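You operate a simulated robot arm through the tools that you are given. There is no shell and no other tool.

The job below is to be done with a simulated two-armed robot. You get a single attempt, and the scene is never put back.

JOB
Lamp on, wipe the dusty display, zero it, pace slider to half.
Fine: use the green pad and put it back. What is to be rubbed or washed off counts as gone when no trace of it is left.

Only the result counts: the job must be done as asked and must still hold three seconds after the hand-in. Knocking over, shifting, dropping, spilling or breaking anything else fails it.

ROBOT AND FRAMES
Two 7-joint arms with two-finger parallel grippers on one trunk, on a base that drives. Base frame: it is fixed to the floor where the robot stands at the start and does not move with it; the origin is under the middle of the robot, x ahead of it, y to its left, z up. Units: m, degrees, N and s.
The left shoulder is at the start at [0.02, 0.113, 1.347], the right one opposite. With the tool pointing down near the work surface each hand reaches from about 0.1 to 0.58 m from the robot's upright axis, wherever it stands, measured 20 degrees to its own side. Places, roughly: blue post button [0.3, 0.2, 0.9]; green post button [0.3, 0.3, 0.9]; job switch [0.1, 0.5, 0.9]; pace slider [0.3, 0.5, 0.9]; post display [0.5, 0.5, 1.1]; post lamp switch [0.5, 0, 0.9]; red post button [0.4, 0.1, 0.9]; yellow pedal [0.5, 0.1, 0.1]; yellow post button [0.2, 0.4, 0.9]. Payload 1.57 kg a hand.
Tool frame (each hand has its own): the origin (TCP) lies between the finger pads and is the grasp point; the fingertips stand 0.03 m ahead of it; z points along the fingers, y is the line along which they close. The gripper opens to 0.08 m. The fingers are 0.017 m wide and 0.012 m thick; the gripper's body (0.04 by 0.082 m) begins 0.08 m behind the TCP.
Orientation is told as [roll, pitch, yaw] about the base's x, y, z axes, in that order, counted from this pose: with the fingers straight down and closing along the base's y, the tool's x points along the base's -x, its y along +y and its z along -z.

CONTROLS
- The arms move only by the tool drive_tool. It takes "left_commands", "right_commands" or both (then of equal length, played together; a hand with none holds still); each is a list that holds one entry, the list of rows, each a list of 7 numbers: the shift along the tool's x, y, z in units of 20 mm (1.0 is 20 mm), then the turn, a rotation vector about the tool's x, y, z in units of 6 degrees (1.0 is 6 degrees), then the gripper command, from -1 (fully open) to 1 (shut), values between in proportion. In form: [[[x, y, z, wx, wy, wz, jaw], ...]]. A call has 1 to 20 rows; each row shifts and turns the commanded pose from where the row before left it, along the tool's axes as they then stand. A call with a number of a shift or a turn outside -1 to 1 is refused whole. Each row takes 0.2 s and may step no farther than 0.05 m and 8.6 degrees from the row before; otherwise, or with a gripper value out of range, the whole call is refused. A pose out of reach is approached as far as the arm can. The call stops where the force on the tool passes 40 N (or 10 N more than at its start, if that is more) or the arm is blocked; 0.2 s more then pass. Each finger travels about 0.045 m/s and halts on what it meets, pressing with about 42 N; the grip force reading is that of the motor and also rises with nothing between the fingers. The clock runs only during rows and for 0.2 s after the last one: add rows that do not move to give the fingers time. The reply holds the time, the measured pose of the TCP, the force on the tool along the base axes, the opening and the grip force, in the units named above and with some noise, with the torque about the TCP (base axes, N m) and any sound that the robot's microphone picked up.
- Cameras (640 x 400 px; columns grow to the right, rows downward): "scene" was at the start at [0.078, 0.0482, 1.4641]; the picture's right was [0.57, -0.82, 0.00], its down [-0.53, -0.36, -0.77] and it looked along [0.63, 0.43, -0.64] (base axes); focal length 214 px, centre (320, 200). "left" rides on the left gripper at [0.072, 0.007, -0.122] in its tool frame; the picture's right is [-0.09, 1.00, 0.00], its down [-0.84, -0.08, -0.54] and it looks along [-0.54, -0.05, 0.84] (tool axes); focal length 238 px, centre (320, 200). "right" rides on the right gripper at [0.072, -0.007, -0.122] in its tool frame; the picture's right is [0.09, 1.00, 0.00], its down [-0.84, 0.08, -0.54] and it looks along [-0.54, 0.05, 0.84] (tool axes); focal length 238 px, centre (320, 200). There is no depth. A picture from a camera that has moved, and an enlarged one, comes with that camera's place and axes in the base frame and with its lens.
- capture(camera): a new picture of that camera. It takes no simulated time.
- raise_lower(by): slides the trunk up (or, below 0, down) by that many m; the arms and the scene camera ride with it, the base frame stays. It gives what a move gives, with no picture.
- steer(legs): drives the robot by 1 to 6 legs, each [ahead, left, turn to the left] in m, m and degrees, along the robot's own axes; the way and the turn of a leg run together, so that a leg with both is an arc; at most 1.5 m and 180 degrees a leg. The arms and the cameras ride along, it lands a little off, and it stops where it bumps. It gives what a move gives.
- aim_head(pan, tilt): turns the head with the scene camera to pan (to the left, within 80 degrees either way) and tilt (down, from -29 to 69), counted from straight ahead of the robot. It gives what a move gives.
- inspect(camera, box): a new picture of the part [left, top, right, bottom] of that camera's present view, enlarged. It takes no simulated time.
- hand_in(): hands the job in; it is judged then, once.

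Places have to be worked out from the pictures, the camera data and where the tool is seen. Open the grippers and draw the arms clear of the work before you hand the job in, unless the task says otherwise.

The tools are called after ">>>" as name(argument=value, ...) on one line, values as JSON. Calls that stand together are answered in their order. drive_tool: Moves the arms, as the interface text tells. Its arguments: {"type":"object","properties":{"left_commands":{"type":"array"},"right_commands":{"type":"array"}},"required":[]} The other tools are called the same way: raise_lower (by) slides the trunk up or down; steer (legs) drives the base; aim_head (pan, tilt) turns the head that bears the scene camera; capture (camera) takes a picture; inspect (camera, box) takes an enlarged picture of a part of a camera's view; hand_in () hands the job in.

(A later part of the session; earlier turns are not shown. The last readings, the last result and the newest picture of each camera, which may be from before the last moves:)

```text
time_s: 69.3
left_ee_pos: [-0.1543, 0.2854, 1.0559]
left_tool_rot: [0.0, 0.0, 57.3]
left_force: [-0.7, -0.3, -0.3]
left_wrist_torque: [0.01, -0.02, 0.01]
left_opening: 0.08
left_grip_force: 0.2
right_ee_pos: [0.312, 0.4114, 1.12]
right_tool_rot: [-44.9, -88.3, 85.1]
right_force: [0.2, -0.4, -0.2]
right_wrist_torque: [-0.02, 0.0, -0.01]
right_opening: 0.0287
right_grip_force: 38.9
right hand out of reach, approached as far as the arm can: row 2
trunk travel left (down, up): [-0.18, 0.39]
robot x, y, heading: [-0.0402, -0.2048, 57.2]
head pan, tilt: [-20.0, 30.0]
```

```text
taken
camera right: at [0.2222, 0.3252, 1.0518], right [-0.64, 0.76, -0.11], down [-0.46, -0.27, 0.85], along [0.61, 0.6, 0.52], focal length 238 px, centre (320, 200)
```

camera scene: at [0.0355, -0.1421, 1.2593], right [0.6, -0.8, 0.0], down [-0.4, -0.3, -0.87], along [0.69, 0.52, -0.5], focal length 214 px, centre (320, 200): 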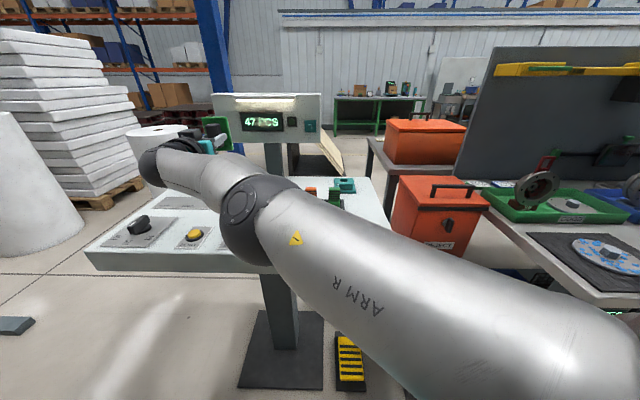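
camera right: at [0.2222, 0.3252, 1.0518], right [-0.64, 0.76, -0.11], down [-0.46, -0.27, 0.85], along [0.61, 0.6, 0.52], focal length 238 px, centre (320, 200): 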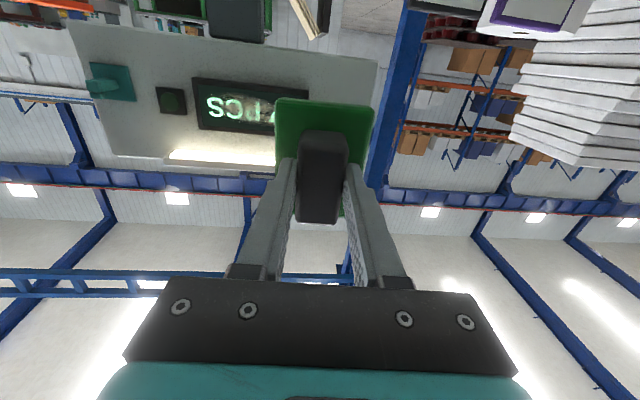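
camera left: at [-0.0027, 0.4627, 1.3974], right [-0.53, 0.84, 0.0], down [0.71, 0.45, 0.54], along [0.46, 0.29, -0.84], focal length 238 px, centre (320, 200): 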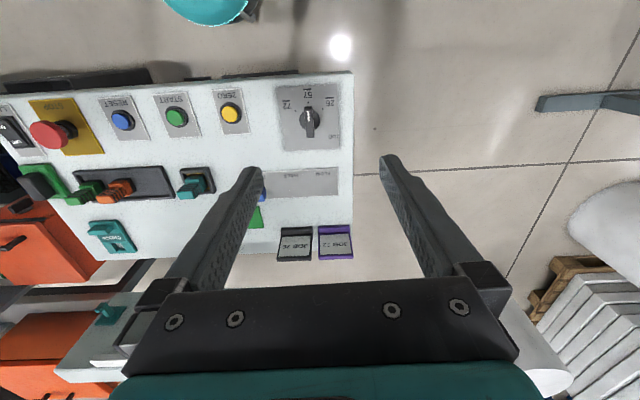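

Now elevation is within ~1° and heading 40°. I nudge the yaw by −2.5°, then drive the base 7 cm toward the panel and 8 cm right so the display is in front of the pad.

>>> drive_tool(right_commands=[[[0, 0, 0, 0.42, 0, 0, 1], [0, 0, 0, 0, 0, 0, 1]]])

>>> steer(legs=[[0.04, -0.097, 0]])

>>> capture(camera="scene")

>>> capture(camera="right")

```text
time_s: 69.9
left_ee_pos: [-0.1548, 0.285, 1.0536]
left_tool_rot: [0.0, 0.0, 57.4]
left_force: [-0.1, -0.2, -1.0]
left_wrist_torque: [0.0, 0.01, 0.01]
left_opening: 0.0802
left_grip_force: 0.0
right_ee_pos: [0.3125, 0.4118, 1.1201]
right_tool_rot: [-43.9, -88.3, 84.2]
right_force: [-0.5, -0.6, -0.7]
right_wrist_torque: [-0.06, 0.02, -0.03]
right_opening: 0.0289
right_grip_force: 39.1
trunk travel left (down, up): [-0.18, 0.39]
robot x, y, heading: [-0.0395, -0.2055, 57.2]
head pan, tilt: [-20.0, 30.0]
```

```text
time_s: 71.0
left_ee_pos: [-0.0528, 0.267, 1.0551]
left_tool_rot: [0.1, 0.0, 57.4]
left_force: [-1.3, 0.5, 0.8]
left_wrist_torque: [-0.01, 0.01, 0.02]
left_opening: 0.0802
left_grip_force: 0.0
right_ee_pos: [0.4138, 0.3934, 1.1207]
right_tool_rot: [-42.6, -88.1, 82.8]
right_force: [0.3, 0.6, 0.2]
right_wrist_torque: [0.04, -0.01, 0.01]
right_opening: 0.029
right_grip_force: 38.8
trunk travel left (down, up): [-0.18, 0.39]
robot x, y, heading: [0.0617, -0.2231, 57.1]
head pan, tilt: [-20.0, 30.0]
```

```text
taken
camera scene: at [0.1371, -0.1606, 1.2592], right [0.6, -0.8, 0.0], down [-0.4, -0.3, -0.87], along [0.69, 0.52, -0.5], focal length 214 px, centre (320, 200)
```

scene: 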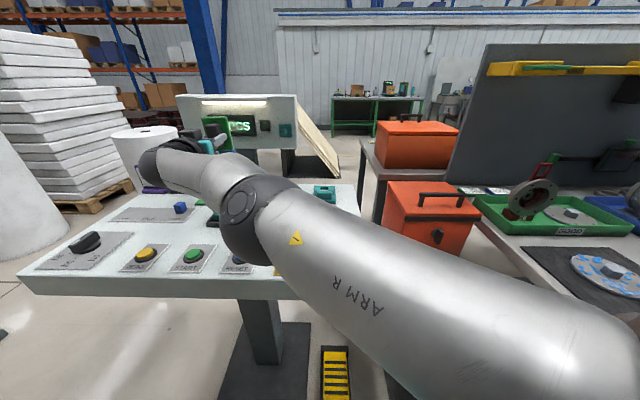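

```text
taken
camera right: at [0.3237, 0.3067, 1.0516], right [-0.64, 0.76, -0.11], down [-0.46, -0.27, 0.85], along [0.61, 0.6, 0.52], focal length 238 px, centre (320, 200)
```

right: 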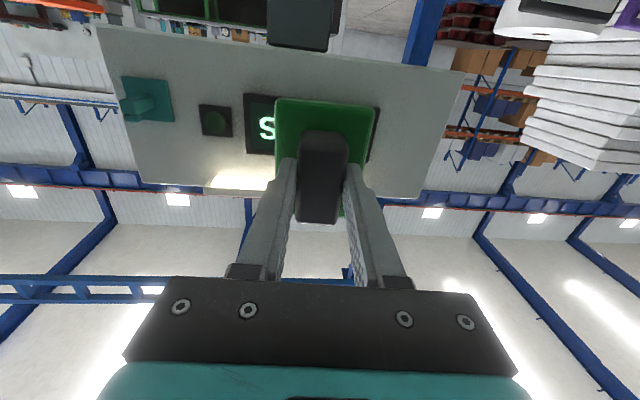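

The arm settles at 40.2°/−1.2° and won't take the last 2.5° of yaw here. Past tries suggest the best posture is with the robot's heading ~45°, so I back off, turn 12° right and slide across, ending ~10 cm from the panel.

>>> steer(legs=[[-0.15, 0, 0], [0, 0, -12], [0.117, 0.2155, 0]])

>>> drive_tool(right_commands=[[[0, 0, 0, -0.8, 0, 0, 1], [0, 0, 0, -0.8, 0, 0, 1], [0, 0, 0, 0, -0.2, 0, 1], [0, 0, 0, 0, 0, 0, 1]]])

>>> aim_head(pan=-8, tilt=30)

>>> capture(camera="scene")

>>> capture(camera="right")

```text
time_s: 74.6
left_ee_pos: [-0.0997, 0.3848, 1.0547]
left_tool_rot: [-0.1, 0.0, 45.2]
left_force: [-0.1, 0.4, 0.3]
left_wrist_torque: [0.0, 0.0, 0.0]
left_opening: 0.0798
left_grip_force: 0.0
right_ee_pos: [0.3844, 0.4108, 1.1205]
right_tool_rot: [-44.4, -88.2, 72.5]
right_force: [-0.4, 0.3, -0.8]
right_wrist_torque: [0.0, -0.01, -0.03]
right_opening: 0.0289
right_grip_force: 38.4
trunk travel left (down, up): [-0.18, 0.39]
robot x, y, heading: [-0.0888, -0.1186, 45.1]
head pan, tilt: [-20.0, 30.0]
```

```text
time_s: 75.6
left_ee_pos: [-0.0977, 0.3851, 1.0545]
left_tool_rot: [0.1, -0.1, 45.2]
left_force: [-0.6, -0.4, -0.4]
left_wrist_torque: [0.01, 0.04, -0.01]
left_opening: 0.0798
left_grip_force: 0.1
right_ee_pos: [0.3845, 0.4102, 1.1197]
right_tool_rot: [-76.2, -89.0, 113.9]
right_force: [0.6, 1.0, -0.4]
right_wrist_torque: [0.01, 0.01, 0.0]
right_opening: 0.0289
right_grip_force: 38.9
trunk travel left (down, up): [-0.18, 0.39]
robot x, y, heading: [-0.0884, -0.1204, 45.1]
head pan, tilt: [-20.0, 30.0]
```

```text
time_s: 76.3
left_ee_pos: [-0.0991, 0.3856, 1.0559]
left_tool_rot: [0.1, 0.0, 45.3]
left_force: [-0.3, -0.3, -1.0]
left_wrist_torque: [-0.02, 0.04, -0.01]
left_opening: 0.0798
left_grip_force: 0.0
right_ee_pos: [0.3835, 0.4105, 1.1194]
right_tool_rot: [-74.8, -89.0, 112.5]
right_force: [-0.4, 0.6, -0.7]
right_wrist_torque: [-0.02, -0.02, 0.03]
right_opening: 0.0289
right_grip_force: 38.4
trunk travel left (down, up): [-0.18, 0.39]
robot x, y, heading: [-0.0877, -0.1206, 45.1]
head pan, tilt: [-8.0, 30.0]
```

```text
taken
camera scene: at [-0.0123, -0.0572, 1.2593], right [0.6, -0.8, 0.0], down [-0.4, -0.3, -0.87], along [0.69, 0.52, -0.5], focal length 214 px, centre (320, 200)
```

scene: 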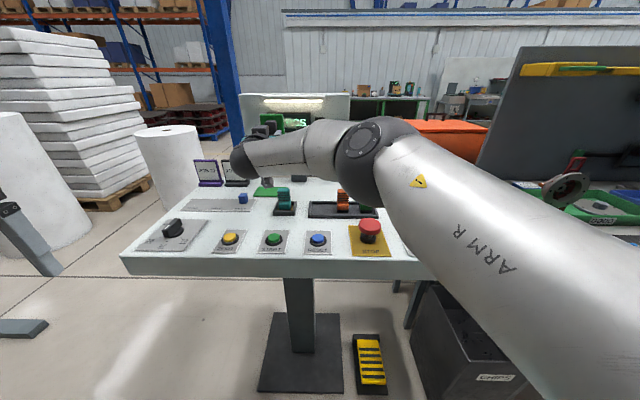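

```text
taken
camera right: at [0.2914, 0.3288, 1.0497], right [-0.61, 0.79, -0.11], down [-0.48, -0.26, 0.84], along [0.63, 0.56, 0.53], focal length 238 px, centre (320, 200)
```

right: 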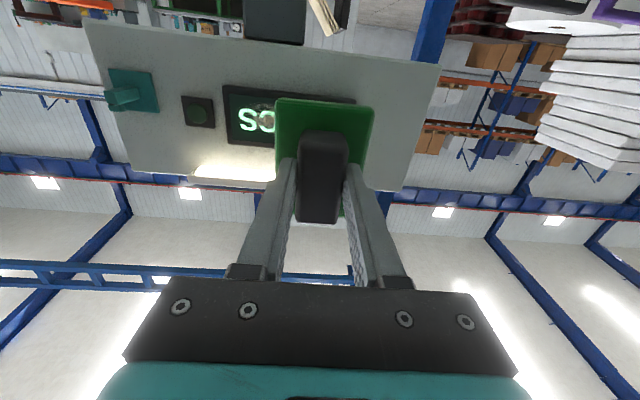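

Now the tool is square (heading 37.7°, level within ~1°). I move 3.3 cm right and 1 cm up to centre on the display and forward 7 cm, leaving ~3 cm.

>>> drive_tool(right_commands=[[[-0.19, -0.56, 0.5, 0, 0, 0, 1], [-0.19, -0.56, 0.5, 0, 0, 0, 1], [-0.19, -0.55, 0.5, 0, 0, 0, 1], [0, 0, 0.5, 0, 0, 0, 1], [0, 0, 0.5, 0, 0, 0, 1], [0, 0, 0.5, 0, 0, 0, 1], [0, 0, 0.5, 0, 0, 0, 1], [0, 0, 0, 0, 0, 0, 1]]])

>>> capture(camera="right")

>>> inspect(camera="scene", box=[220, 70, 380, 200])

```text
time_s: 78.1
left_ee_pos: [-0.098, 0.3851, 1.0549]
left_tool_rot: [-0.1, 0.0, 45.3]
left_force: [0.7, -0.6, 0.7]
left_wrist_torque: [-0.01, -0.02, -0.02]
left_opening: 0.0799
left_grip_force: 0.0
right_ee_pos: [0.4435, 0.4124, 1.1296]
right_tool_rot: [-74.2, -88.9, 112.1]
right_force: [0.8, 0.4, -0.7]
right_wrist_torque: [-0.04, 0.01, -0.01]
right_opening: 0.0289
right_grip_force: 38.8
right hand out of reach, approached as far as the arm can: row 6, 7
trunk travel left (down, up): [-0.18, 0.39]
robot x, y, heading: [-0.0917, -0.1215, 45.1]
head pan, tilt: [-8.0, 30.0]
```

```text
taken
camera right: at [0.3507, 0.3315, 1.0603], right [-0.61, 0.79, -0.11], down [-0.48, -0.26, 0.84], along [0.63, 0.56, 0.53], focal length 238 px, centre (320, 200)
```

right: 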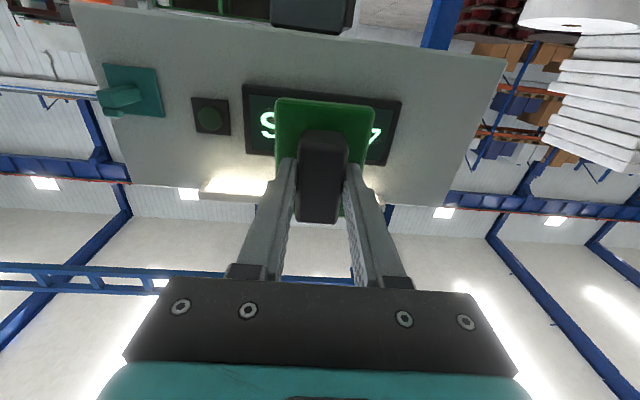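

```text
3.08 times, centred on (300, 135) of scene
camera zoom: at [-0.0123, -0.0572, 1.2593], right [0.6, -0.8, 0.0], down [-0.4, -0.3, -0.87], along [0.69, 0.52, -0.5], focal length 660 px, centre (382, 400)
```

zoom: 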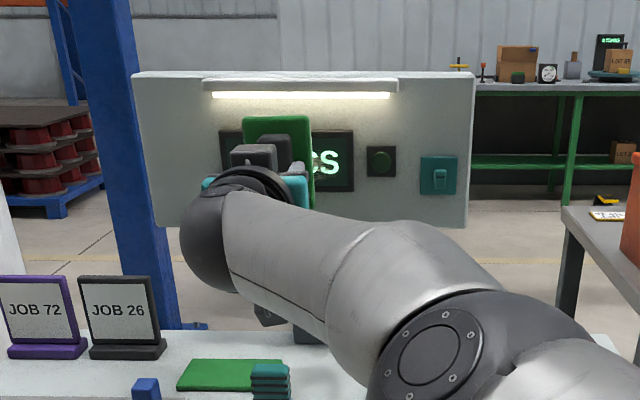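

The arm is at full stretch with the pad ~5 cm short, laterally centred. I retract the hand 5 cm and drive the base 12 cm toward the panel instead.

>>> drive_tool(right_commands=[[[0, 0, -0.9, 0, 0, 0, 1], [0, 0, -0.9, 0, 0, 0, 1], [0, 0, -0.9, 0, 0, 0, 1], [0, 0, 0, 0, 0, 0, 1]]])

>>> steer(legs=[[0.119, -0.0155, 0]])

>>> capture(camera="right")

>>> capture(camera="scene")

```text
time_s: 79.1
left_ee_pos: [-0.0977, 0.3847, 1.0553]
left_tool_rot: [0.1, 0.0, 45.3]
left_force: [-0.1, 0.1, 0.5]
left_wrist_torque: [0.01, -0.02, 0.03]
left_opening: 0.0798
left_grip_force: 0.1
right_ee_pos: [0.4012, 0.3781, 1.1324]
right_tool_rot: [-76.7, -89.0, 114.5]
right_force: [-0.4, -0.8, -0.5]
right_wrist_torque: [0.0, 0.01, 0.07]
right_opening: 0.029
right_grip_force: 39.1
trunk travel left (down, up): [-0.18, 0.39]
robot x, y, heading: [-0.0847, -0.12, 45.1]
head pan, tilt: [-8.0, 30.0]
```

```text
time_s: 80.4
left_ee_pos: [-0.0076, 0.456, 1.0554]
left_tool_rot: [0.0, -0.1, 45.3]
left_force: [0.4, -0.5, -0.5]
left_wrist_torque: [0.0, -0.02, -0.02]
left_opening: 0.0804
left_grip_force: 0.0
right_ee_pos: [0.4887, 0.4499, 1.1303]
right_tool_rot: [-62.4, -88.8, 100.2]
right_force: [-9.5, -8.7, 1.4]
right_wrist_torque: [0.01, -0.14, -0.57]
right_opening: 0.0293
right_grip_force: 39.1
trunk travel left (down, up): [-0.18, 0.39]
robot x, y, heading: [0.0044, -0.0475, 45.5]
head pan, tilt: [-8.0, 30.0]
stopped in leg 1: the force on the tool passed its limit at 51 N (the readings are from after the stop); the commanded pose is now the measured one
```

```text
taken
camera right: at [0.3951, 0.3685, 1.0596], right [-0.61, 0.78, -0.11], down [-0.48, -0.26, 0.84], along [0.63, 0.56, 0.53], focal length 238 px, centre (320, 200)
```

right: 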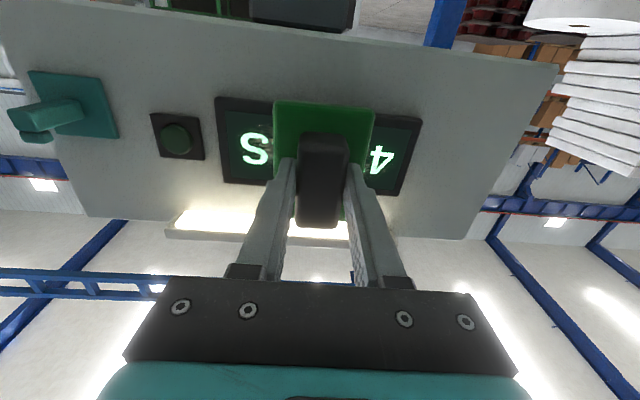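

```text
taken
camera scene: at [0.0785, 0.0122, 1.2595], right [0.6, -0.8, 0.0], down [-0.4, -0.3, -0.87], along [0.69, 0.52, -0.5], focal length 214 px, centre (320, 200)
```

scene: 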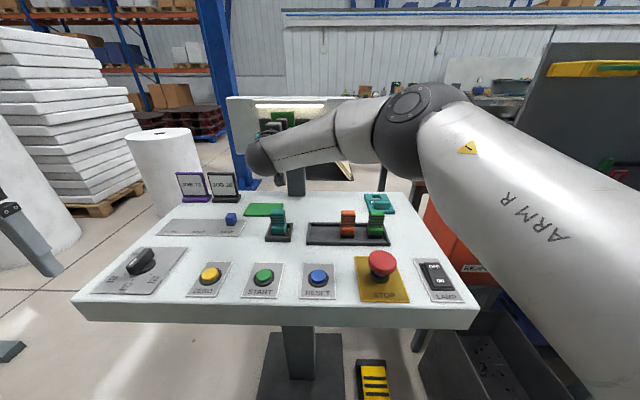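

The base stopped early because the pad touched the display (I mis-added the gap); contact is now steady at ~13 N with the panel, pad centred on the display, face at about a=0.709. I sweep right, left and back, lightly pressed.

>>> drive_tool(right_commands=[[[0, -0.4, 0, 0, 0, 0, 1], [0, -0.4, 0, 0, 0, 0, 1], [0, -0.4, 0, 0, 0, 0, 1], [0, -0.4, 0, 0, 0, 0, 1], [0, 0.5, 0, 0, 0, 0, 1], [0, 0.5, 0, 0, 0, 0, 1], [0, 0.5, 0, 0, 0, 0, 1], [0, 0.5, 0, 0, 0, 0, 1], [0, 0.5, 0, 0, 0, 0, 1], [0, 0.5, 0, 0, 0, 0, 1], [0, 0.2, 0, 0, 0, 0, 1], [0, 0, 0, 0, 0, 0, 1]]])

>>> capture(camera="right")

>>> inspect(camera="scene", box=[220, 80, 380, 190])

```text
time_s: 83.0
left_ee_pos: [-0.0069, 0.4549, 1.0544]
left_tool_rot: [0.0, -0.2, 45.4]
left_force: [0.6, -0.6, -0.4]
left_wrist_torque: [0.0, -0.02, -0.01]
left_opening: 0.0799
left_grip_force: 0.1
right_ee_pos: [0.4695, 0.4769, 1.1294]
right_tool_rot: [-60.5, -88.9, 98.3]
right_force: [-6.9, -7.2, 0.9]
right_wrist_torque: [0.09, -0.2, -0.46]
right_opening: 0.029
right_grip_force: 39.3
trunk travel left (down, up): [-0.18, 0.39]
robot x, y, heading: [0.0038, -0.0482, 45.3]
head pan, tilt: [-8.0, 30.0]
```

```text
taken
camera right: at [0.3762, 0.3943, 1.0591], right [-0.61, 0.78, -0.11], down [-0.48, -0.26, 0.84], along [0.63, 0.57, 0.53], focal length 238 px, centre (320, 200)
```

right: 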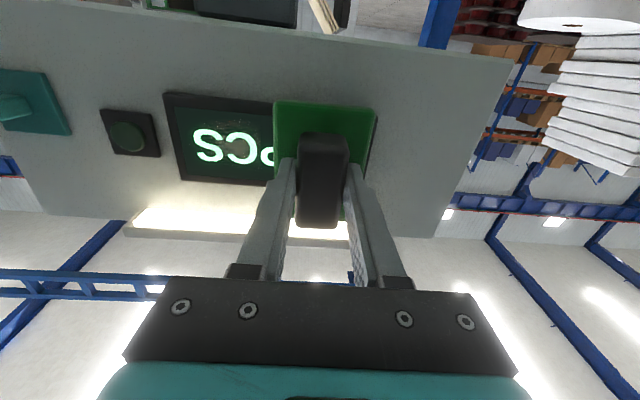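

```text
3.64 times, centred on (300, 135) of scene
camera zoom: at [0.079, 0.0127, 1.2594], right [0.6, -0.8, 0.0], down [-0.4, -0.3, -0.87], along [0.69, 0.52, -0.5], focal length 780 px, centre (393, 436)
```

zoom: 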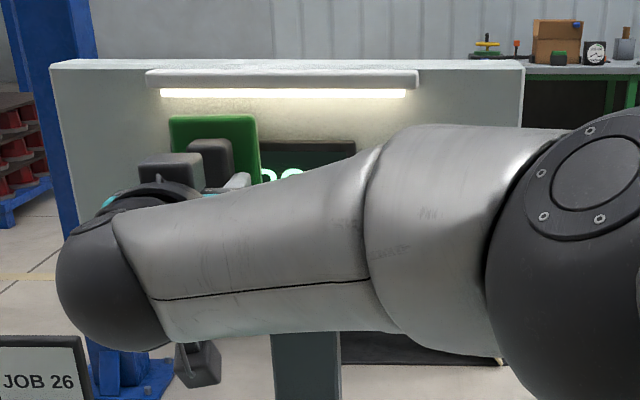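

The sweep has taken most of it; I enlarge what is visible of the display to see any trace left.

>>> inspect(camera="right", box=[150, 80, 290, 200])

```text
3.33 times, centred on (220, 140) of right
camera zoom: at [0.3762, 0.3943, 1.0591], right [-0.61, 0.78, -0.11], down [-0.48, -0.26, 0.84], along [0.63, 0.57, 0.53], focal length 794 px, centre (653, 400)
```

zoom: 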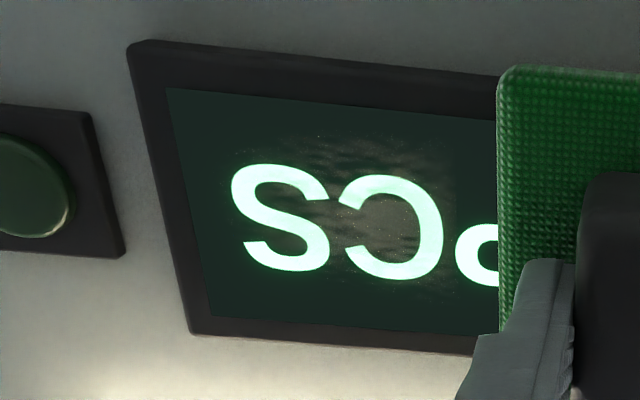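

A faint film remains near "CS". I press 1–2 mm more and do further strokes, with a little up-down offset.

>>> drive_tool(right_commands=[[[0, -0.5, 0.1, 0, 0, 0, 1], [0, -0.5, 0, 0, 0, 0, 1], [0, -0.5, 0, 0, 0, 0, 1], [0, -0.5, 0, 0, 0, 0, 1], [0, -0.5, 0, 0, 0, 0, 1], [0, -0.5, 0, 0, 0, 0, 1], [0, -0.3, 0, 0, 0, 0, 1], [0.25, 0.5, 0, 0, 0, 0, 1], [0, 0.5, 0, 0, 0, 0, 1], [0, 0.5, 0, 0, 0, 0, 1], [0, 0.5, 0, 0, 0, 0, 1], [0, 0.5, 0, 0, 0, 0, 1], [-0.5, -0.5, 0, 0, 0, 0, 1], [0, -0.5, 0, 0, 0, 0, 1], [0, -0.5, 0, 0, 0, 0, 1], [0, -0.5, 0, 0, 0, 0, 1], [0.25, -0.5, 0, 0, 0, 0, 1], [0, 0, 0, 0, 0, 0, 1]]])

>>> capture(camera="right")

```text
time_s: 85.0
left_ee_pos: [-0.0087, 0.4508, 1.0562]
left_tool_rot: [0.0, -0.3, 45.2]
left_force: [-0.6, 0.2, -0.2]
left_wrist_torque: [0.01, 0.02, 0.02]
left_opening: 0.08
left_grip_force: 0.2
right_ee_pos: [0.5041, 0.4297, 1.1305]
right_tool_rot: [-90.4, -89.2, 127.3]
right_force: [-19.1, -23.6, 3.8]
right_wrist_torque: [-0.26, 0.19, -0.95]
right_opening: 0.0288
right_grip_force: 39.0
trunk travel left (down, up): [-0.18, 0.39]
robot x, y, heading: [0.0029, -0.0475, 44.9]
head pan, tilt: [-8.0, 30.0]
stopped in row 9 (right hand): the force on the tool passed its limit at 42 N (the readings are from after the stop); the commanded pose is now the measured one
```

```text
taken
camera right: at [0.4102, 0.3503, 1.0591], right [-0.6, 0.8, -0.11], down [-0.49, -0.25, 0.84], along [0.64, 0.55, 0.54], focal length 238 px, centre (320, 200)
```

right: 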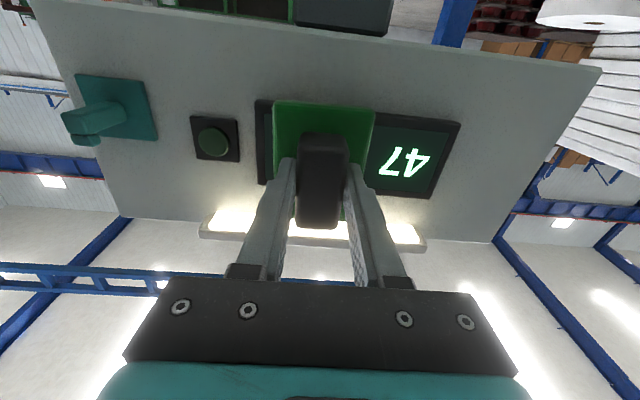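

Pressure climbed toward the right end (30 N), so I ease off 2 mm and continue strokes left and right.

>>> drive_tool(right_commands=[[[0, 0, -0.1, 0, 0, 0, 1], [0, 0.5, 0, 0, 0, 0, 1], [0, 0.5, 0, 0, 0, 0, 1], [0, 0.5, 0, 0, 0, 0, 1], [0, 0.5, 0, 0, 0, 0, 1], [0, 0.5, 0, 0, 0, 0, 1], [-0.3, 0, 0, 0, 0, 0, 1], [0, -0.5, -0.02, 0, 0, 0, 1], [0, -0.5, -0.02, 0, 0, 0, 1], [0, -0.5, -0.02, 0, 0, 0, 1], [0, -0.5, -0.02, 0, 0, 0, 1], [0, -0.5, -0.02, 0, 0, 0, 1], [0, -0.3, -0.02, 0, 0, 0, 1], [0.3, 0.5, 0.02, 0, 0, 0, 1], [0, 0.5, 0.02, 0, 0, 0, 1], [0, 0.5, 0.02, 0, 0, 0, 1], [0, 0.5, 0.02, 0, 0, 0, 1], [0, 0.5, 0.02, 0, 0, 0, 1], [0, 0.5, 0.02, 0, 0, 0, 1], [0, 0, 0, 0, 0, 0, 1]]])

>>> capture(camera="right")

>>> inspect(camera="right", box=[150, 80, 290, 200])

```text
time_s: 89.2
left_ee_pos: [-0.0065, 0.4554, 1.0551]
left_tool_rot: [0.0, -0.1, 45.2]
left_force: [0.0, -0.3, -0.1]
left_wrist_torque: [0.02, -0.02, 0.01]
left_opening: 0.0799
left_grip_force: 0.2
right_ee_pos: [0.4715, 0.4738, 1.1271]
right_tool_rot: [-78.0, -89.0, 115.2]
right_force: [-9.1, -10.3, 0.9]
right_wrist_torque: [0.16, -0.23, -0.56]
right_opening: 0.0287
right_grip_force: 39.2
trunk travel left (down, up): [-0.18, 0.39]
robot x, y, heading: [0.0032, -0.0452, 45.3]
head pan, tilt: [-8.0, 30.0]
```

```text
taken
camera right: at [0.3781, 0.3941, 1.0559], right [-0.6, 0.79, -0.11], down [-0.48, -0.25, 0.84], along [0.64, 0.56, 0.54], focal length 238 px, centre (320, 200)
```

right: 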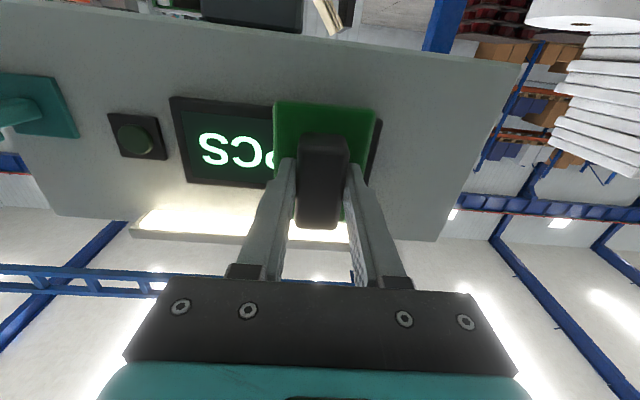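

```text
3.33 times, centred on (220, 140) of right
camera zoom: at [0.3781, 0.3941, 1.0559], right [-0.6, 0.79, -0.11], down [-0.48, -0.25, 0.84], along [0.64, 0.56, 0.54], focal length 794 px, centre (653, 400)
```

zoom: 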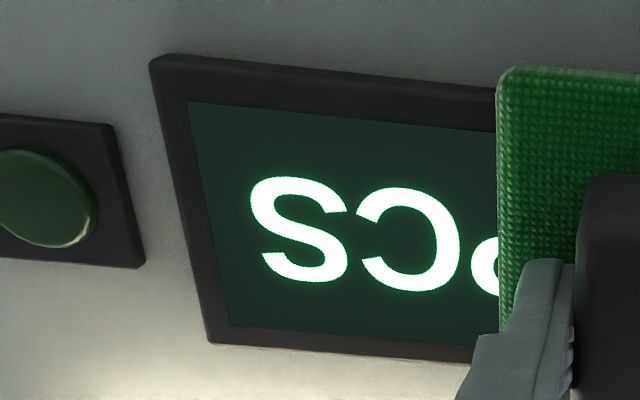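

The right half is spotless. I do one more full round of strokes for certainty, ending at centre, then back straight off 6 cm and inspect everything.

>>> drive_tool(right_commands=[[[0, 0.3, 0, 0, 0, 0, 1], [0, -0.5, -0.02, 0, 0, 0, 1], [0, -0.5, -0.02, 0, 0, 0, 1], [0, -0.5, -0.02, 0, 0, 0, 1], [0, -0.5, -0.02, 0, 0, 0, 1], [0, -0.5, -0.02, 0, 0, 0, 1], [0, -0.5, -0.02, 0, 0, 0, 1], [0, 0.5, 0.02, 0, 0, 0, 1], [0, 0.5, 0.02, 0, 0, 0, 1], [0, 0.5, 0.02, 0, 0, 0, 1], [0, 0.5, 0.02, 0, 0, 0, 1], [0, 0.5, 0.02, 0, 0, 0, 1], [0, 0.4, 0, 0, 0, 0, 1], [0, -0.5, 0, 0, 0, 0, 1], [0, -0.5, 0, 0, 0, 0, 1], [0, 0, -0.6, 0, 0, 0, 1], [0, 0, -0.8, 0, 0, 0, 1], [0, 0, -0.8, 0, 0, 0, 1], [0, 0, -0.8, 0, 0, 0, 1], [0, 0, 0, 0, 0, 0, 1]]])

>>> capture(camera="right")

>>> capture(camera="scene")

```text
time_s: 93.4
left_ee_pos: [-0.0058, 0.4548, 1.055]
left_tool_rot: [-0.1, 0.1, 45.2]
left_force: [0.5, 0.6, 0.5]
left_wrist_torque: [-0.03, -0.02, 0.03]
left_opening: 0.0801
left_grip_force: 0.1
right_ee_pos: [0.4352, 0.4268, 1.1255]
right_tool_rot: [-72.4, -88.9, 109.3]
right_force: [-0.2, 0.5, 0.0]
right_wrist_torque: [-0.02, 0.04, 0.01]
right_opening: 0.029
right_grip_force: 38.6
trunk travel left (down, up): [-0.18, 0.39]
robot x, y, heading: [0.004, -0.0485, 45.4]
head pan, tilt: [-8.0, 30.0]
```

```text
taken
camera right: at [0.3413, 0.3469, 1.055], right [-0.6, 0.79, -0.11], down [-0.48, -0.25, 0.84], along [0.64, 0.55, 0.53], focal length 238 px, centre (320, 200)
```

right: 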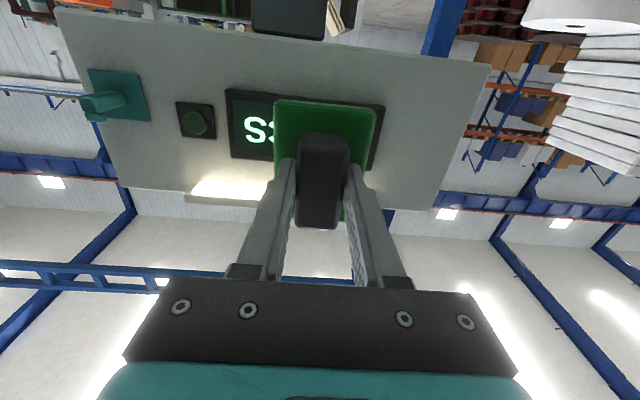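

```text
taken
camera scene: at [0.08, 0.0136, 1.2593], right [0.6, -0.8, 0.0], down [-0.4, -0.3, -0.87], along [0.69, 0.52, -0.5], focal length 214 px, centre (320, 200)
```

scene: 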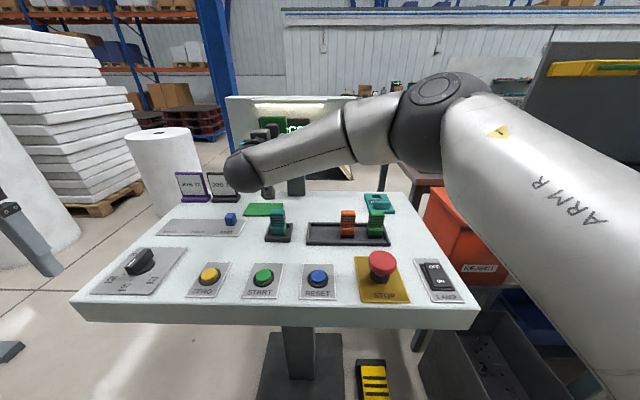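

I back the base away 0.2 m and raise the trunk to the original height, which clears the view to the display.

>>> steer(legs=[[-0.2, 0, 0]])

>>> raise_lower(by=0.22)

>>> capture(camera="scene")

>>> inspect(camera="right", box=[200, 0, 480, 140])

```text
time_s: 95.0
left_ee_pos: [-0.1429, 0.3164, 1.0539]
left_tool_rot: [0.0, 0.0, 45.1]
left_force: [-0.4, -0.1, -0.7]
left_wrist_torque: [0.03, 0.01, 0.01]
left_opening: 0.0799
left_grip_force: 0.1
right_ee_pos: [0.2956, 0.287, 1.126]
right_tool_rot: [-73.8, -89.0, 110.6]
right_force: [-0.8, -0.5, -0.7]
right_wrist_torque: [-0.04, 0.0, -0.02]
right_opening: 0.029
right_grip_force: 38.7
trunk travel left (down, up): [-0.18, 0.39]
robot x, y, heading: [-0.1349, -0.189, 45.1]
head pan, tilt: [-8.0, 30.0]
```

```text
time_s: 97.3
left_ee_pos: [-0.1438, 0.3171, 1.2745]
left_tool_rot: [0.1, 0.1, 45.1]
left_force: [-0.3, 0.2, 0.4]
left_wrist_torque: [0.02, 0.02, -0.04]
left_opening: 0.0799
left_grip_force: 0.0
right_ee_pos: [0.2977, 0.2877, 1.3451]
right_tool_rot: [-71.5, -89.0, 108.4]
right_force: [0.9, -0.9, -1.1]
right_wrist_torque: [-0.02, 0.02, -0.02]
right_opening: 0.0289
right_grip_force: 38.4
trunk travel left (down, up): [-0.4, 0.17]
robot x, y, heading: [-0.1331, -0.1894, 45.1]
head pan, tilt: [-8.0, 30.0]
```

```text
taken
camera scene: at [-0.0584, -0.1255, 1.4792], right [0.6, -0.8, 0.0], down [-0.4, -0.3, -0.87], along [0.69, 0.52, -0.5], focal length 214 px, centre (320, 200)
```

scene: 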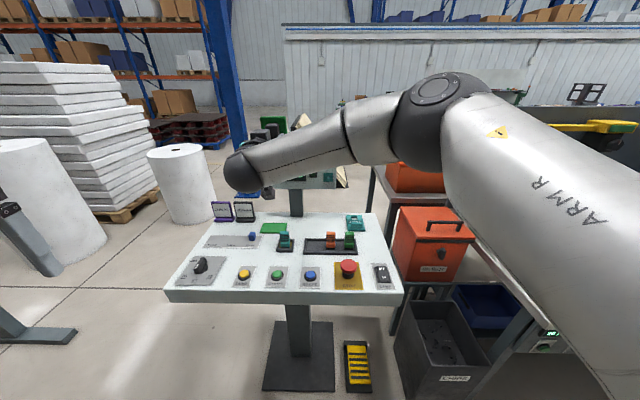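

```text
2.29 times, centred on (340, 70) of right
camera zoom: at [0.2033, 0.2076, 1.2747], right [-0.6, 0.79, -0.11], down [-0.48, -0.25, 0.84], along [0.64, 0.55, 0.53], focal length 545 px, centre (274, 497)
```

zoom: 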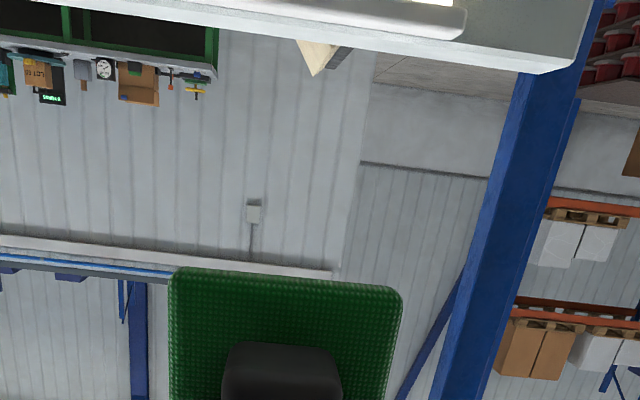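

The forearm still hides the display, so I swing the tool back to pointing down while drawing it back ~0.2 m at this safe height.

>>> drive_tool(right_commands=[[[0, 0, -0.7, 0, 1, 0, 1], [0, 0, -0.7, 0, 1, 0, 1], [0, 0, -0.7, 0, 1, 0, 1], [0, 0, -0.7, 0, 1, 0, 1], [0, 0, -0.7, 0, 1, 0, 1], [0.5, 0, -0.5, 0, 1, 0, 1], [0.5, 0, -0.5, 0, 1, 0, 1], [0.5, 0, -0.5, 0, 1, 0, 1], [0.5, 0, -0.5, 0, 1, 0, 1], [0.5, 0, -0.5, 0, 1, 0, 1], [0.7, 0, 0, 0, 1, 0, 1], [0.7, 0, 0, 0, 1, 0, 1], [0.7, 0, 0, 0, 1, 0, 1], [0.7, 0, 0, 0, 1, 0, 1], [0.7, 0, 0, 0, 0.85, 0, 1], [0, 0, 0, 0, 0, 0, 1]]])

>>> capture(camera="scene")

>>> capture(camera="right")

```text
time_s: 100.7
left_ee_pos: [-0.1442, 0.3162, 1.275]
left_tool_rot: [0.0, 0.0, 45.0]
left_force: [0.9, 0.0, 0.6]
left_wrist_torque: [-0.01, 0.02, 0.0]
left_opening: 0.0799
left_grip_force: 0.1
right_ee_pos: [0.1342, 0.1658, 1.3354]
right_tool_rot: [-1.0, -0.4, 36.9]
right_force: [0.1, 0.8, -0.4]
right_wrist_torque: [-0.02, -0.05, 0.02]
right_opening: 0.0289
right_grip_force: 38.6
trunk travel left (down, up): [-0.4, 0.17]
robot x, y, heading: [-0.1381, -0.1904, 45.0]
head pan, tilt: [-8.0, 30.0]
```

```text
taken
camera scene: at [-0.0585, -0.1256, 1.4793], right [0.6, -0.8, 0.0], down [-0.4, -0.3, -0.87], along [0.69, 0.52, -0.5], focal length 214 px, centre (320, 200)
```

scene: 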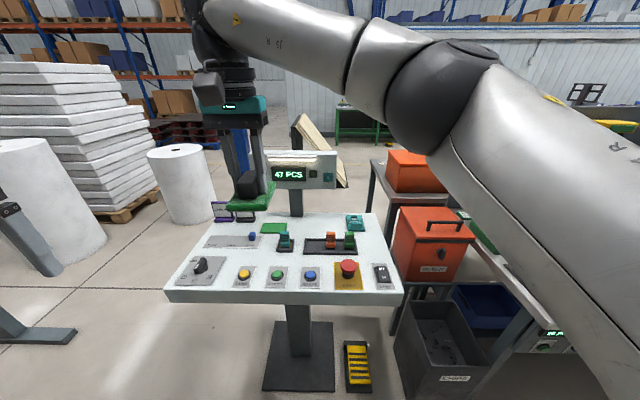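

```text
taken
camera right: at [0.078, 0.118, 1.4574], right [-0.67, 0.74, -0.02], down [0.61, 0.57, 0.55], along [0.42, 0.36, -0.84], focal length 238 px, centre (320, 200)
```

right: 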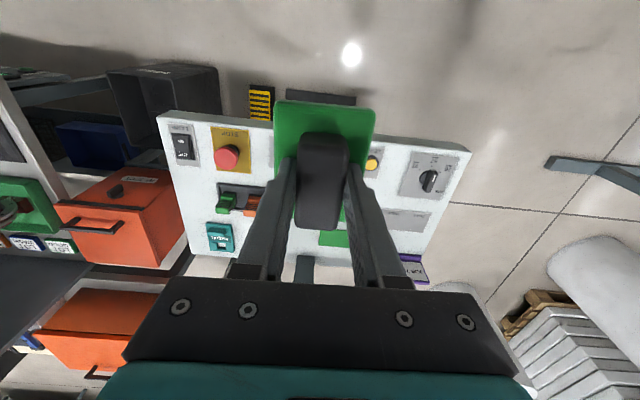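

>>> inspect(camera="scene", box=[262, 150, 342, 200])

```text
8.00 times, centred on (302, 175) of scene
camera zoom: at [-0.0585, -0.1256, 1.4793], right [0.6, -0.8, 0.0], down [-0.4, -0.3, -0.87], along [0.69, 0.52, -0.5], focal length 1716 px, centre (464, 400)
```

zoom: 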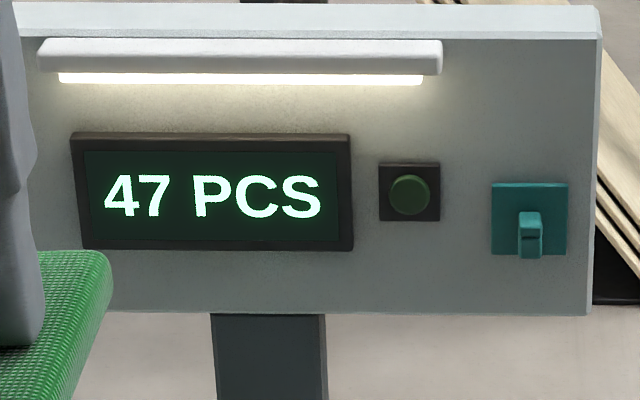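

The display is clean. Now I return to the stand where I took the pad ([0.07, -0.09], heading 37.7°).

>>> steer(legs=[[0, 0, -7.3], [0.225, -0.051, 0]])

>>> aim_head(pan=0, tilt=35)

>>> capture(camera="scene")

```text
time_s: 103.0
left_ee_pos: [0.1291, 0.4102, 1.2741]
left_tool_rot: [0.0, 0.0, 37.8]
left_force: [0.4, 1.7, 0.6]
left_wrist_torque: [-0.04, 0.03, -0.02]
left_opening: 0.0803
left_grip_force: 0.0
right_ee_pos: [0.3842, 0.2256, 1.3352]
right_tool_rot: [-1.0, -0.6, 29.6]
right_force: [-0.2, -0.5, -1.4]
right_wrist_torque: [0.02, 0.03, -0.01]
right_opening: 0.0291
right_grip_force: 38.7
trunk travel left (down, up): [-0.4, 0.17]
robot x, y, heading: [0.0724, -0.0884, 37.9]
head pan, tilt: [-8.0, 30.0]
```

```text
time_s: 103.7
left_ee_pos: [0.127, 0.4097, 1.2755]
left_tool_rot: [0.0, 0.0, 37.7]
left_force: [0.6, -0.7, 0.1]
left_wrist_torque: [0.0, 0.0, 0.02]
left_opening: 0.0798
left_grip_force: 0.0
right_ee_pos: [0.3832, 0.226, 1.3351]
right_tool_rot: [-1.1, -0.6, 29.8]
right_force: [-0.6, -0.5, -0.1]
right_wrist_torque: [0.03, 0.03, 0.01]
right_opening: 0.0289
right_grip_force: 38.8
trunk travel left (down, up): [-0.4, 0.17]
robot x, y, heading: [0.0713, -0.091, 37.8]
head pan, tilt: [0.0, 35.0]
```

```text
taken
camera scene: at [0.1474, -0.0303, 1.4715], right [0.61, -0.79, 0.0], down [-0.45, -0.35, -0.82], along [0.65, 0.5, -0.57], focal length 214 px, centre (320, 200)
```

scene: 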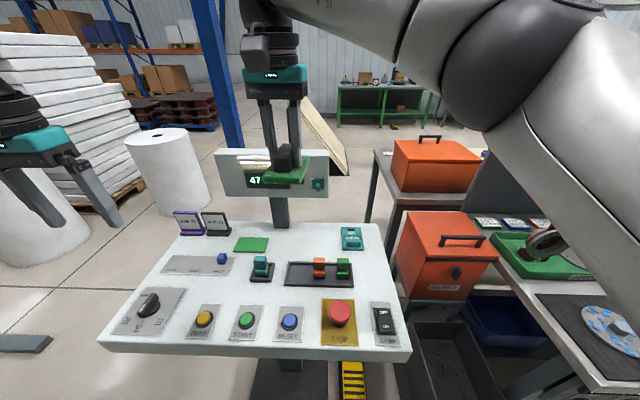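

I straighten the tool (yaw to 37.5°), carry the pad over its old place at height, then check alignment.

>>> drive_tool(right_commands=[[[0, 0, 0, -0.17, 0.08, 0, 1], [0, 0, 0, 0, 0, -0.65, 1], [0, 0, 0, 0, 0, -0.65, 1], [-0.158, -0.908, 0, 0, 0, 0, 1], [-0.158, -0.908, 0, 0, 0, 0, 1], [-0.158, -0.908, 0, 0, 0, 0, 1], [-0.158, -0.908, 0, 0, 0, 0, 1], [-0.158, -0.908, 0, 0, 0, 0, 1], [-0.158, -0.908, 0, 0, 0, 0, 1], [-0.158, -0.908, 0, 0, 0, 0, 1], [-0.158, -0.908, 0, 0, 0, 0, 1], [-0.158, -0.908, 0, 0, 0, 0, 1], [-0.158, -0.908, 0, 0, 0, 0, 1], [-0.158, -0.908, 0, 0, 0, 0, 1], [-0.158, -0.908, 0, 0, 0, 0, 1], [-0.158, -0.908, 0, 0, 0, 0, 1], [0, 0, 0, 0, 0, 0, 1]]])

>>> drive_tool(right_commands=[[[0, 0, 1, 0, 0, 0, 1], [0, 0, 1, 0, 0, 0, 1], [0, 0, 1, 0, 0, 0, 1], [0, 0, 1, 0, 0, 0, 1], [0, 0, 1, 0, 0, 0, 1], [0, 0, 1, 0, 0, 0, 1], [0, 0, 1, 0, 0, 0, 1], [0, 0, 1, 0, 0, 0, 1], [0, 0, 1, 0, 0, 0, 1], [0, 0, 1, 0, 0, 0, 1], [0, 0, 1, 0, 0, 0, 1], [0, 0, 1, 0, 0, 0, 1], [0, 0, 0, 0, 0, 0, 1]]])

>>> capture(camera="right")

>>> inspect(camera="scene", box=[340, 210, 420, 300])

```text
time_s: 107.3
left_ee_pos: [0.1276, 0.4115, 1.2742]
left_tool_rot: [0.1, 0.0, 37.8]
left_force: [0.2, 0.5, -0.3]
left_wrist_torque: [-0.02, -0.03, 0.03]
left_opening: 0.0801
left_grip_force: 0.1
right_ee_pos: [0.5625, 0.0623, 1.3363]
right_tool_rot: [0.0, -0.1, 37.4]
right_force: [0.2, -0.3, -0.1]
right_wrist_torque: [-0.01, -0.02, -0.02]
right_opening: 0.0289
right_grip_force: 38.4
trunk travel left (down, up): [-0.4, 0.17]
robot x, y, heading: [0.0724, -0.0904, 37.7]
head pan, tilt: [0.0, 35.0]
```

```text
time_s: 110.1
left_ee_pos: [0.1281, 0.4111, 1.2745]
left_tool_rot: [0.0, 0.0, 37.8]
left_force: [-0.5, -0.3, -0.2]
left_wrist_torque: [-0.01, -0.01, 0.0]
left_opening: 0.0801
left_grip_force: 0.0
right_ee_pos: [0.5618, 0.063, 1.0952]
right_tool_rot: [-0.1, -0.1, 37.4]
right_force: [0.0, -0.2, 0.1]
right_wrist_torque: [-0.01, -0.02, 0.0]
right_opening: 0.0289
right_grip_force: 38.8
trunk travel left (down, up): [-0.4, 0.17]
robot x, y, heading: [0.0751, -0.0876, 37.7]
head pan, tilt: [0.0, 35.0]
```

```text
taken
camera right: at [0.5085, 0.0136, 1.2177], right [-0.68, 0.73, 0.0], down [0.62, 0.57, 0.54], along [0.4, 0.37, -0.84], focal length 238 px, centre (320, 200)
```

right: 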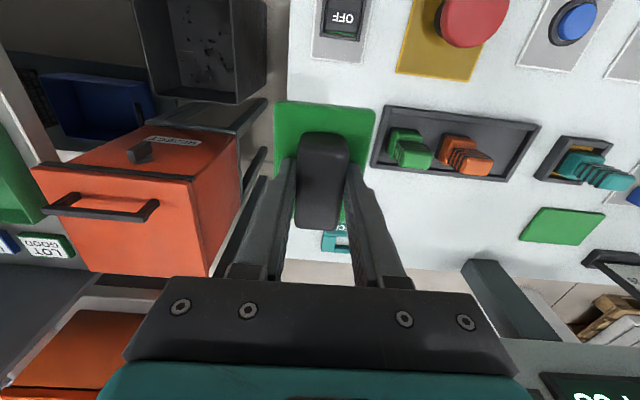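

```text
4.44 times, centred on (380, 255) of scene
camera zoom: at [0.1475, -0.0301, 1.4715], right [0.61, -0.79, 0.0], down [-0.45, -0.35, -0.82], along [0.65, 0.5, -0.57], focal length 953 px, centre (53, -44)
```

zoom: 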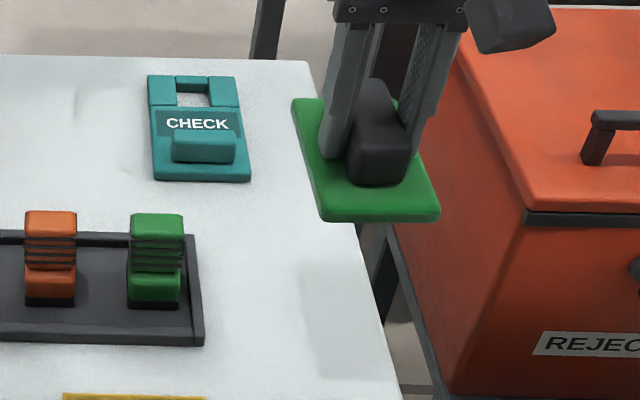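

The pad hangs over its old spot, within about 2 mm of the pick-up pose. I correct that and lower it, slow near the top.

>>> drive_tool(right_commands=[[[0.06, 0.08, 0.9, 0, 0, 0, 1], [0, 0, 1, 0, 0, 0, 1], [0, 0, 1, 0, 0, 0, 1], [0, 0, 1, 0, 0, 0, 1], [0, 0, 1, 0, 0, 0, 1], [0, 0, 1, 0, 0, 0, 1], [0, 0, 0.6, 0, 0, 0, 1], [0, 0, 0.4, 0, 0, 0, 1], [0, 0, 0.2, 0, 0, 0, 1], [0, 0, 0, 0, 0, 0, 1]]])

>>> inspect(camera="scene", box=[340, 240, 420, 300])

```text
time_s: 112.3
left_ee_pos: [0.1277, 0.4105, 1.2755]
left_tool_rot: [-0.1, 0.0, 37.8]
left_force: [1.1, -0.8, -0.1]
left_wrist_torque: [0.01, 0.01, -0.01]
left_opening: 0.0799
left_grip_force: 0.2
right_ee_pos: [0.5599, 0.0646, 0.9521]
right_tool_rot: [0.1, -0.1, 37.4]
right_force: [-0.8, 0.5, -0.5]
right_wrist_torque: [-0.03, 0.01, 0.04]
right_opening: 0.0287
right_grip_force: 38.9
trunk travel left (down, up): [-0.4, 0.17]
robot x, y, heading: [0.0758, -0.0894, 37.7]
head pan, tilt: [0.0, 35.0]
```

```text
6.67 times, centred on (380, 270) of scene
camera zoom: at [0.1476, -0.0301, 1.4715], right [0.61, -0.79, 0.0], down [-0.45, -0.35, -0.82], along [0.65, 0.5, -0.57], focal length 1430 px, centre (-80, -267)
```

zoom: 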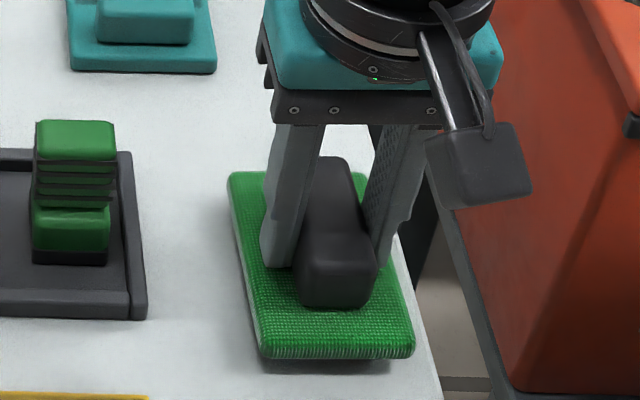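

Still ~5 mm up by the shadow gap. I lower in 2 mm steps until a slight contact force.

>>> drive_tool(right_commands=[[[0, 0, 0.1, 0, 0, 0, 1], [0, 0, 0.1, 0, 0, 0, 1], [0, 0, 0, 0, 0, 0, 1]]])

>>> inspect(camera="scene", box=[340, 240, 420, 300])

```text
time_s: 113.1
left_ee_pos: [0.1282, 0.4102, 1.2753]
left_tool_rot: [0.0, 0.0, 37.8]
left_force: [-0.1, -0.2, 0.1]
left_wrist_torque: [0.02, -0.03, 0.02]
left_opening: 0.0798
left_grip_force: 0.1
right_ee_pos: [0.5599, 0.0659, 0.9503]
right_tool_rot: [0.0, -0.1, 37.4]
right_force: [-0.9, -0.2, -0.8]
right_wrist_torque: [-0.01, 0.01, -0.01]
right_opening: 0.0291
right_grip_force: 38.7
trunk travel left (down, up): [-0.4, 0.17]
robot x, y, heading: [0.0724, -0.0915, 37.7]
head pan, tilt: [0.0, 35.0]
```

```text
6.67 times, centred on (380, 270) of scene
camera zoom: at [0.1476, -0.0301, 1.4715], right [0.61, -0.79, 0.0], down [-0.45, -0.35, -0.82], along [0.65, 0.5, -0.57], focal length 1430 px, centre (-80, -267)
```

zoom: 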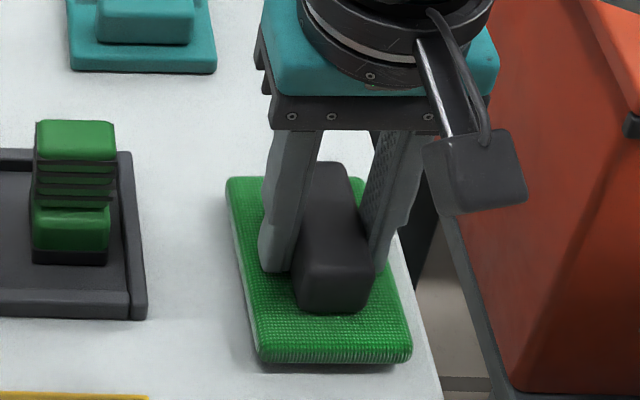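

Lateral placement relative to the tray matches the original to about a millimetre. A few more 2 mm steps down.

>>> drive_tool(right_commands=[[[0, 0, 0.1, 0, 0, 0, 1], [0, 0, 0.07, 0, 0, 0, 1], [0, 0, 0, 0, 0, 0, 1]]])

>>> inspect(camera="scene", box=[340, 240, 420, 300])

```text
time_s: 113.9
left_ee_pos: [0.1277, 0.4106, 1.2745]
left_tool_rot: [0.0, 0.0, 37.8]
left_force: [-0.1, -0.2, -0.2]
left_wrist_torque: [-0.01, 0.0, 0.0]
left_opening: 0.0802
left_grip_force: 0.1
right_ee_pos: [0.5591, 0.0653, 0.947]
right_tool_rot: [0.1, 0.0, 37.5]
right_force: [-0.5, 0.4, -1.2]
right_wrist_torque: [-0.02, -0.01, 0.0]
right_opening: 0.0288
right_grip_force: 39.2
trunk travel left (down, up): [-0.4, 0.17]
robot x, y, heading: [0.0715, -0.0918, 37.6]
head pan, tilt: [0.0, 35.0]
```

```text
6.67 times, centred on (380, 270) of scene
camera zoom: at [0.1476, -0.0302, 1.4715], right [0.61, -0.79, 0.0], down [-0.45, -0.35, -0.82], along [0.65, 0.5, -0.57], focal length 1430 px, centre (-80, -267)
```

zoom: 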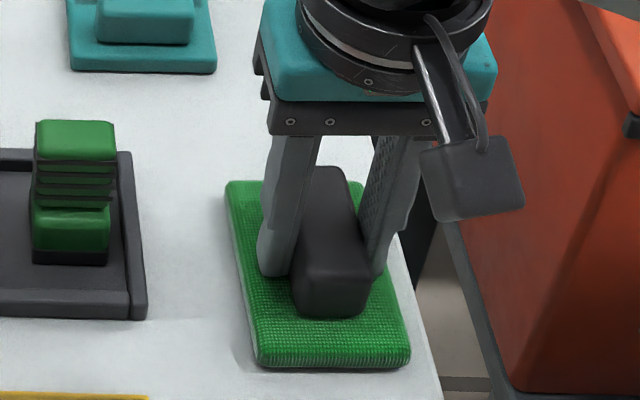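

Back at pick-up height with no force yet; one or two more 1.5 mm steps to seat it.

>>> drive_tool(right_commands=[[[0, 0, 0.07, 0, 0, 0, 1], [0, 0, 0, 0, 0, 0, 1]]])

```text
time_s: 114.5
left_ee_pos: [0.1291, 0.4111, 1.275]
left_tool_rot: [0.1, 0.0, 37.8]
left_force: [0.1, 0.3, 0.0]
left_wrist_torque: [-0.01, 0.02, 0.01]
left_opening: 0.0801
left_grip_force: 0.0
right_ee_pos: [0.5593, 0.0651, 0.9443]
right_tool_rot: [-0.1, 0.0, 37.4]
right_force: [0.5, 0.4, 0.3]
right_wrist_torque: [-0.04, -0.02, 0.0]
right_opening: 0.0288
right_grip_force: 39.3
trunk travel left (down, up): [-0.4, 0.17]
robot x, y, heading: [0.071, -0.0928, 37.4]
head pan, tilt: [0.0, 35.0]
```

>>> drive_tool(right_commands=[[[0, 0, 0.06, 0, 0, 0, 1], [0, 0, 0, 0, 0, 0, 1]]])

>>> inspect(camera="scene", box=[360, 260, 410, 300])

```text
time_s: 115.1
left_ee_pos: [0.1283, 0.4104, 1.274]
left_tool_rot: [0.0, 0.1, 37.8]
left_force: [-0.4, -0.3, 0.7]
left_wrist_torque: [0.01, 0.02, 0.0]
left_opening: 0.0801
left_grip_force: 0.2
right_ee_pos: [0.5606, 0.0659, 0.944]
right_tool_rot: [0.0, -0.2, 37.4]
right_force: [1.7, -0.3, 8.0]
right_wrist_torque: [-0.24, 0.28, 0.03]
right_opening: 0.0288
right_grip_force: 38.9
trunk travel left (down, up): [-0.4, 0.17]
robot x, y, heading: [0.0748, -0.0926, 37.8]
head pan, tilt: [0.0, 35.0]
```

```text
10.00 times, centred on (385, 280) of scene
camera zoom: at [0.147, -0.0304, 1.4716], right [0.61, -0.79, 0.0], down [-0.45, -0.35, -0.82], along [0.65, 0.5, -0.57], focal length 2145 px, centre (-330, -600)
```

zoom: 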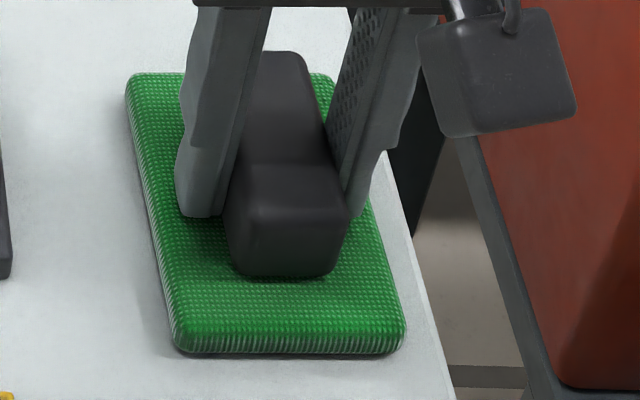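

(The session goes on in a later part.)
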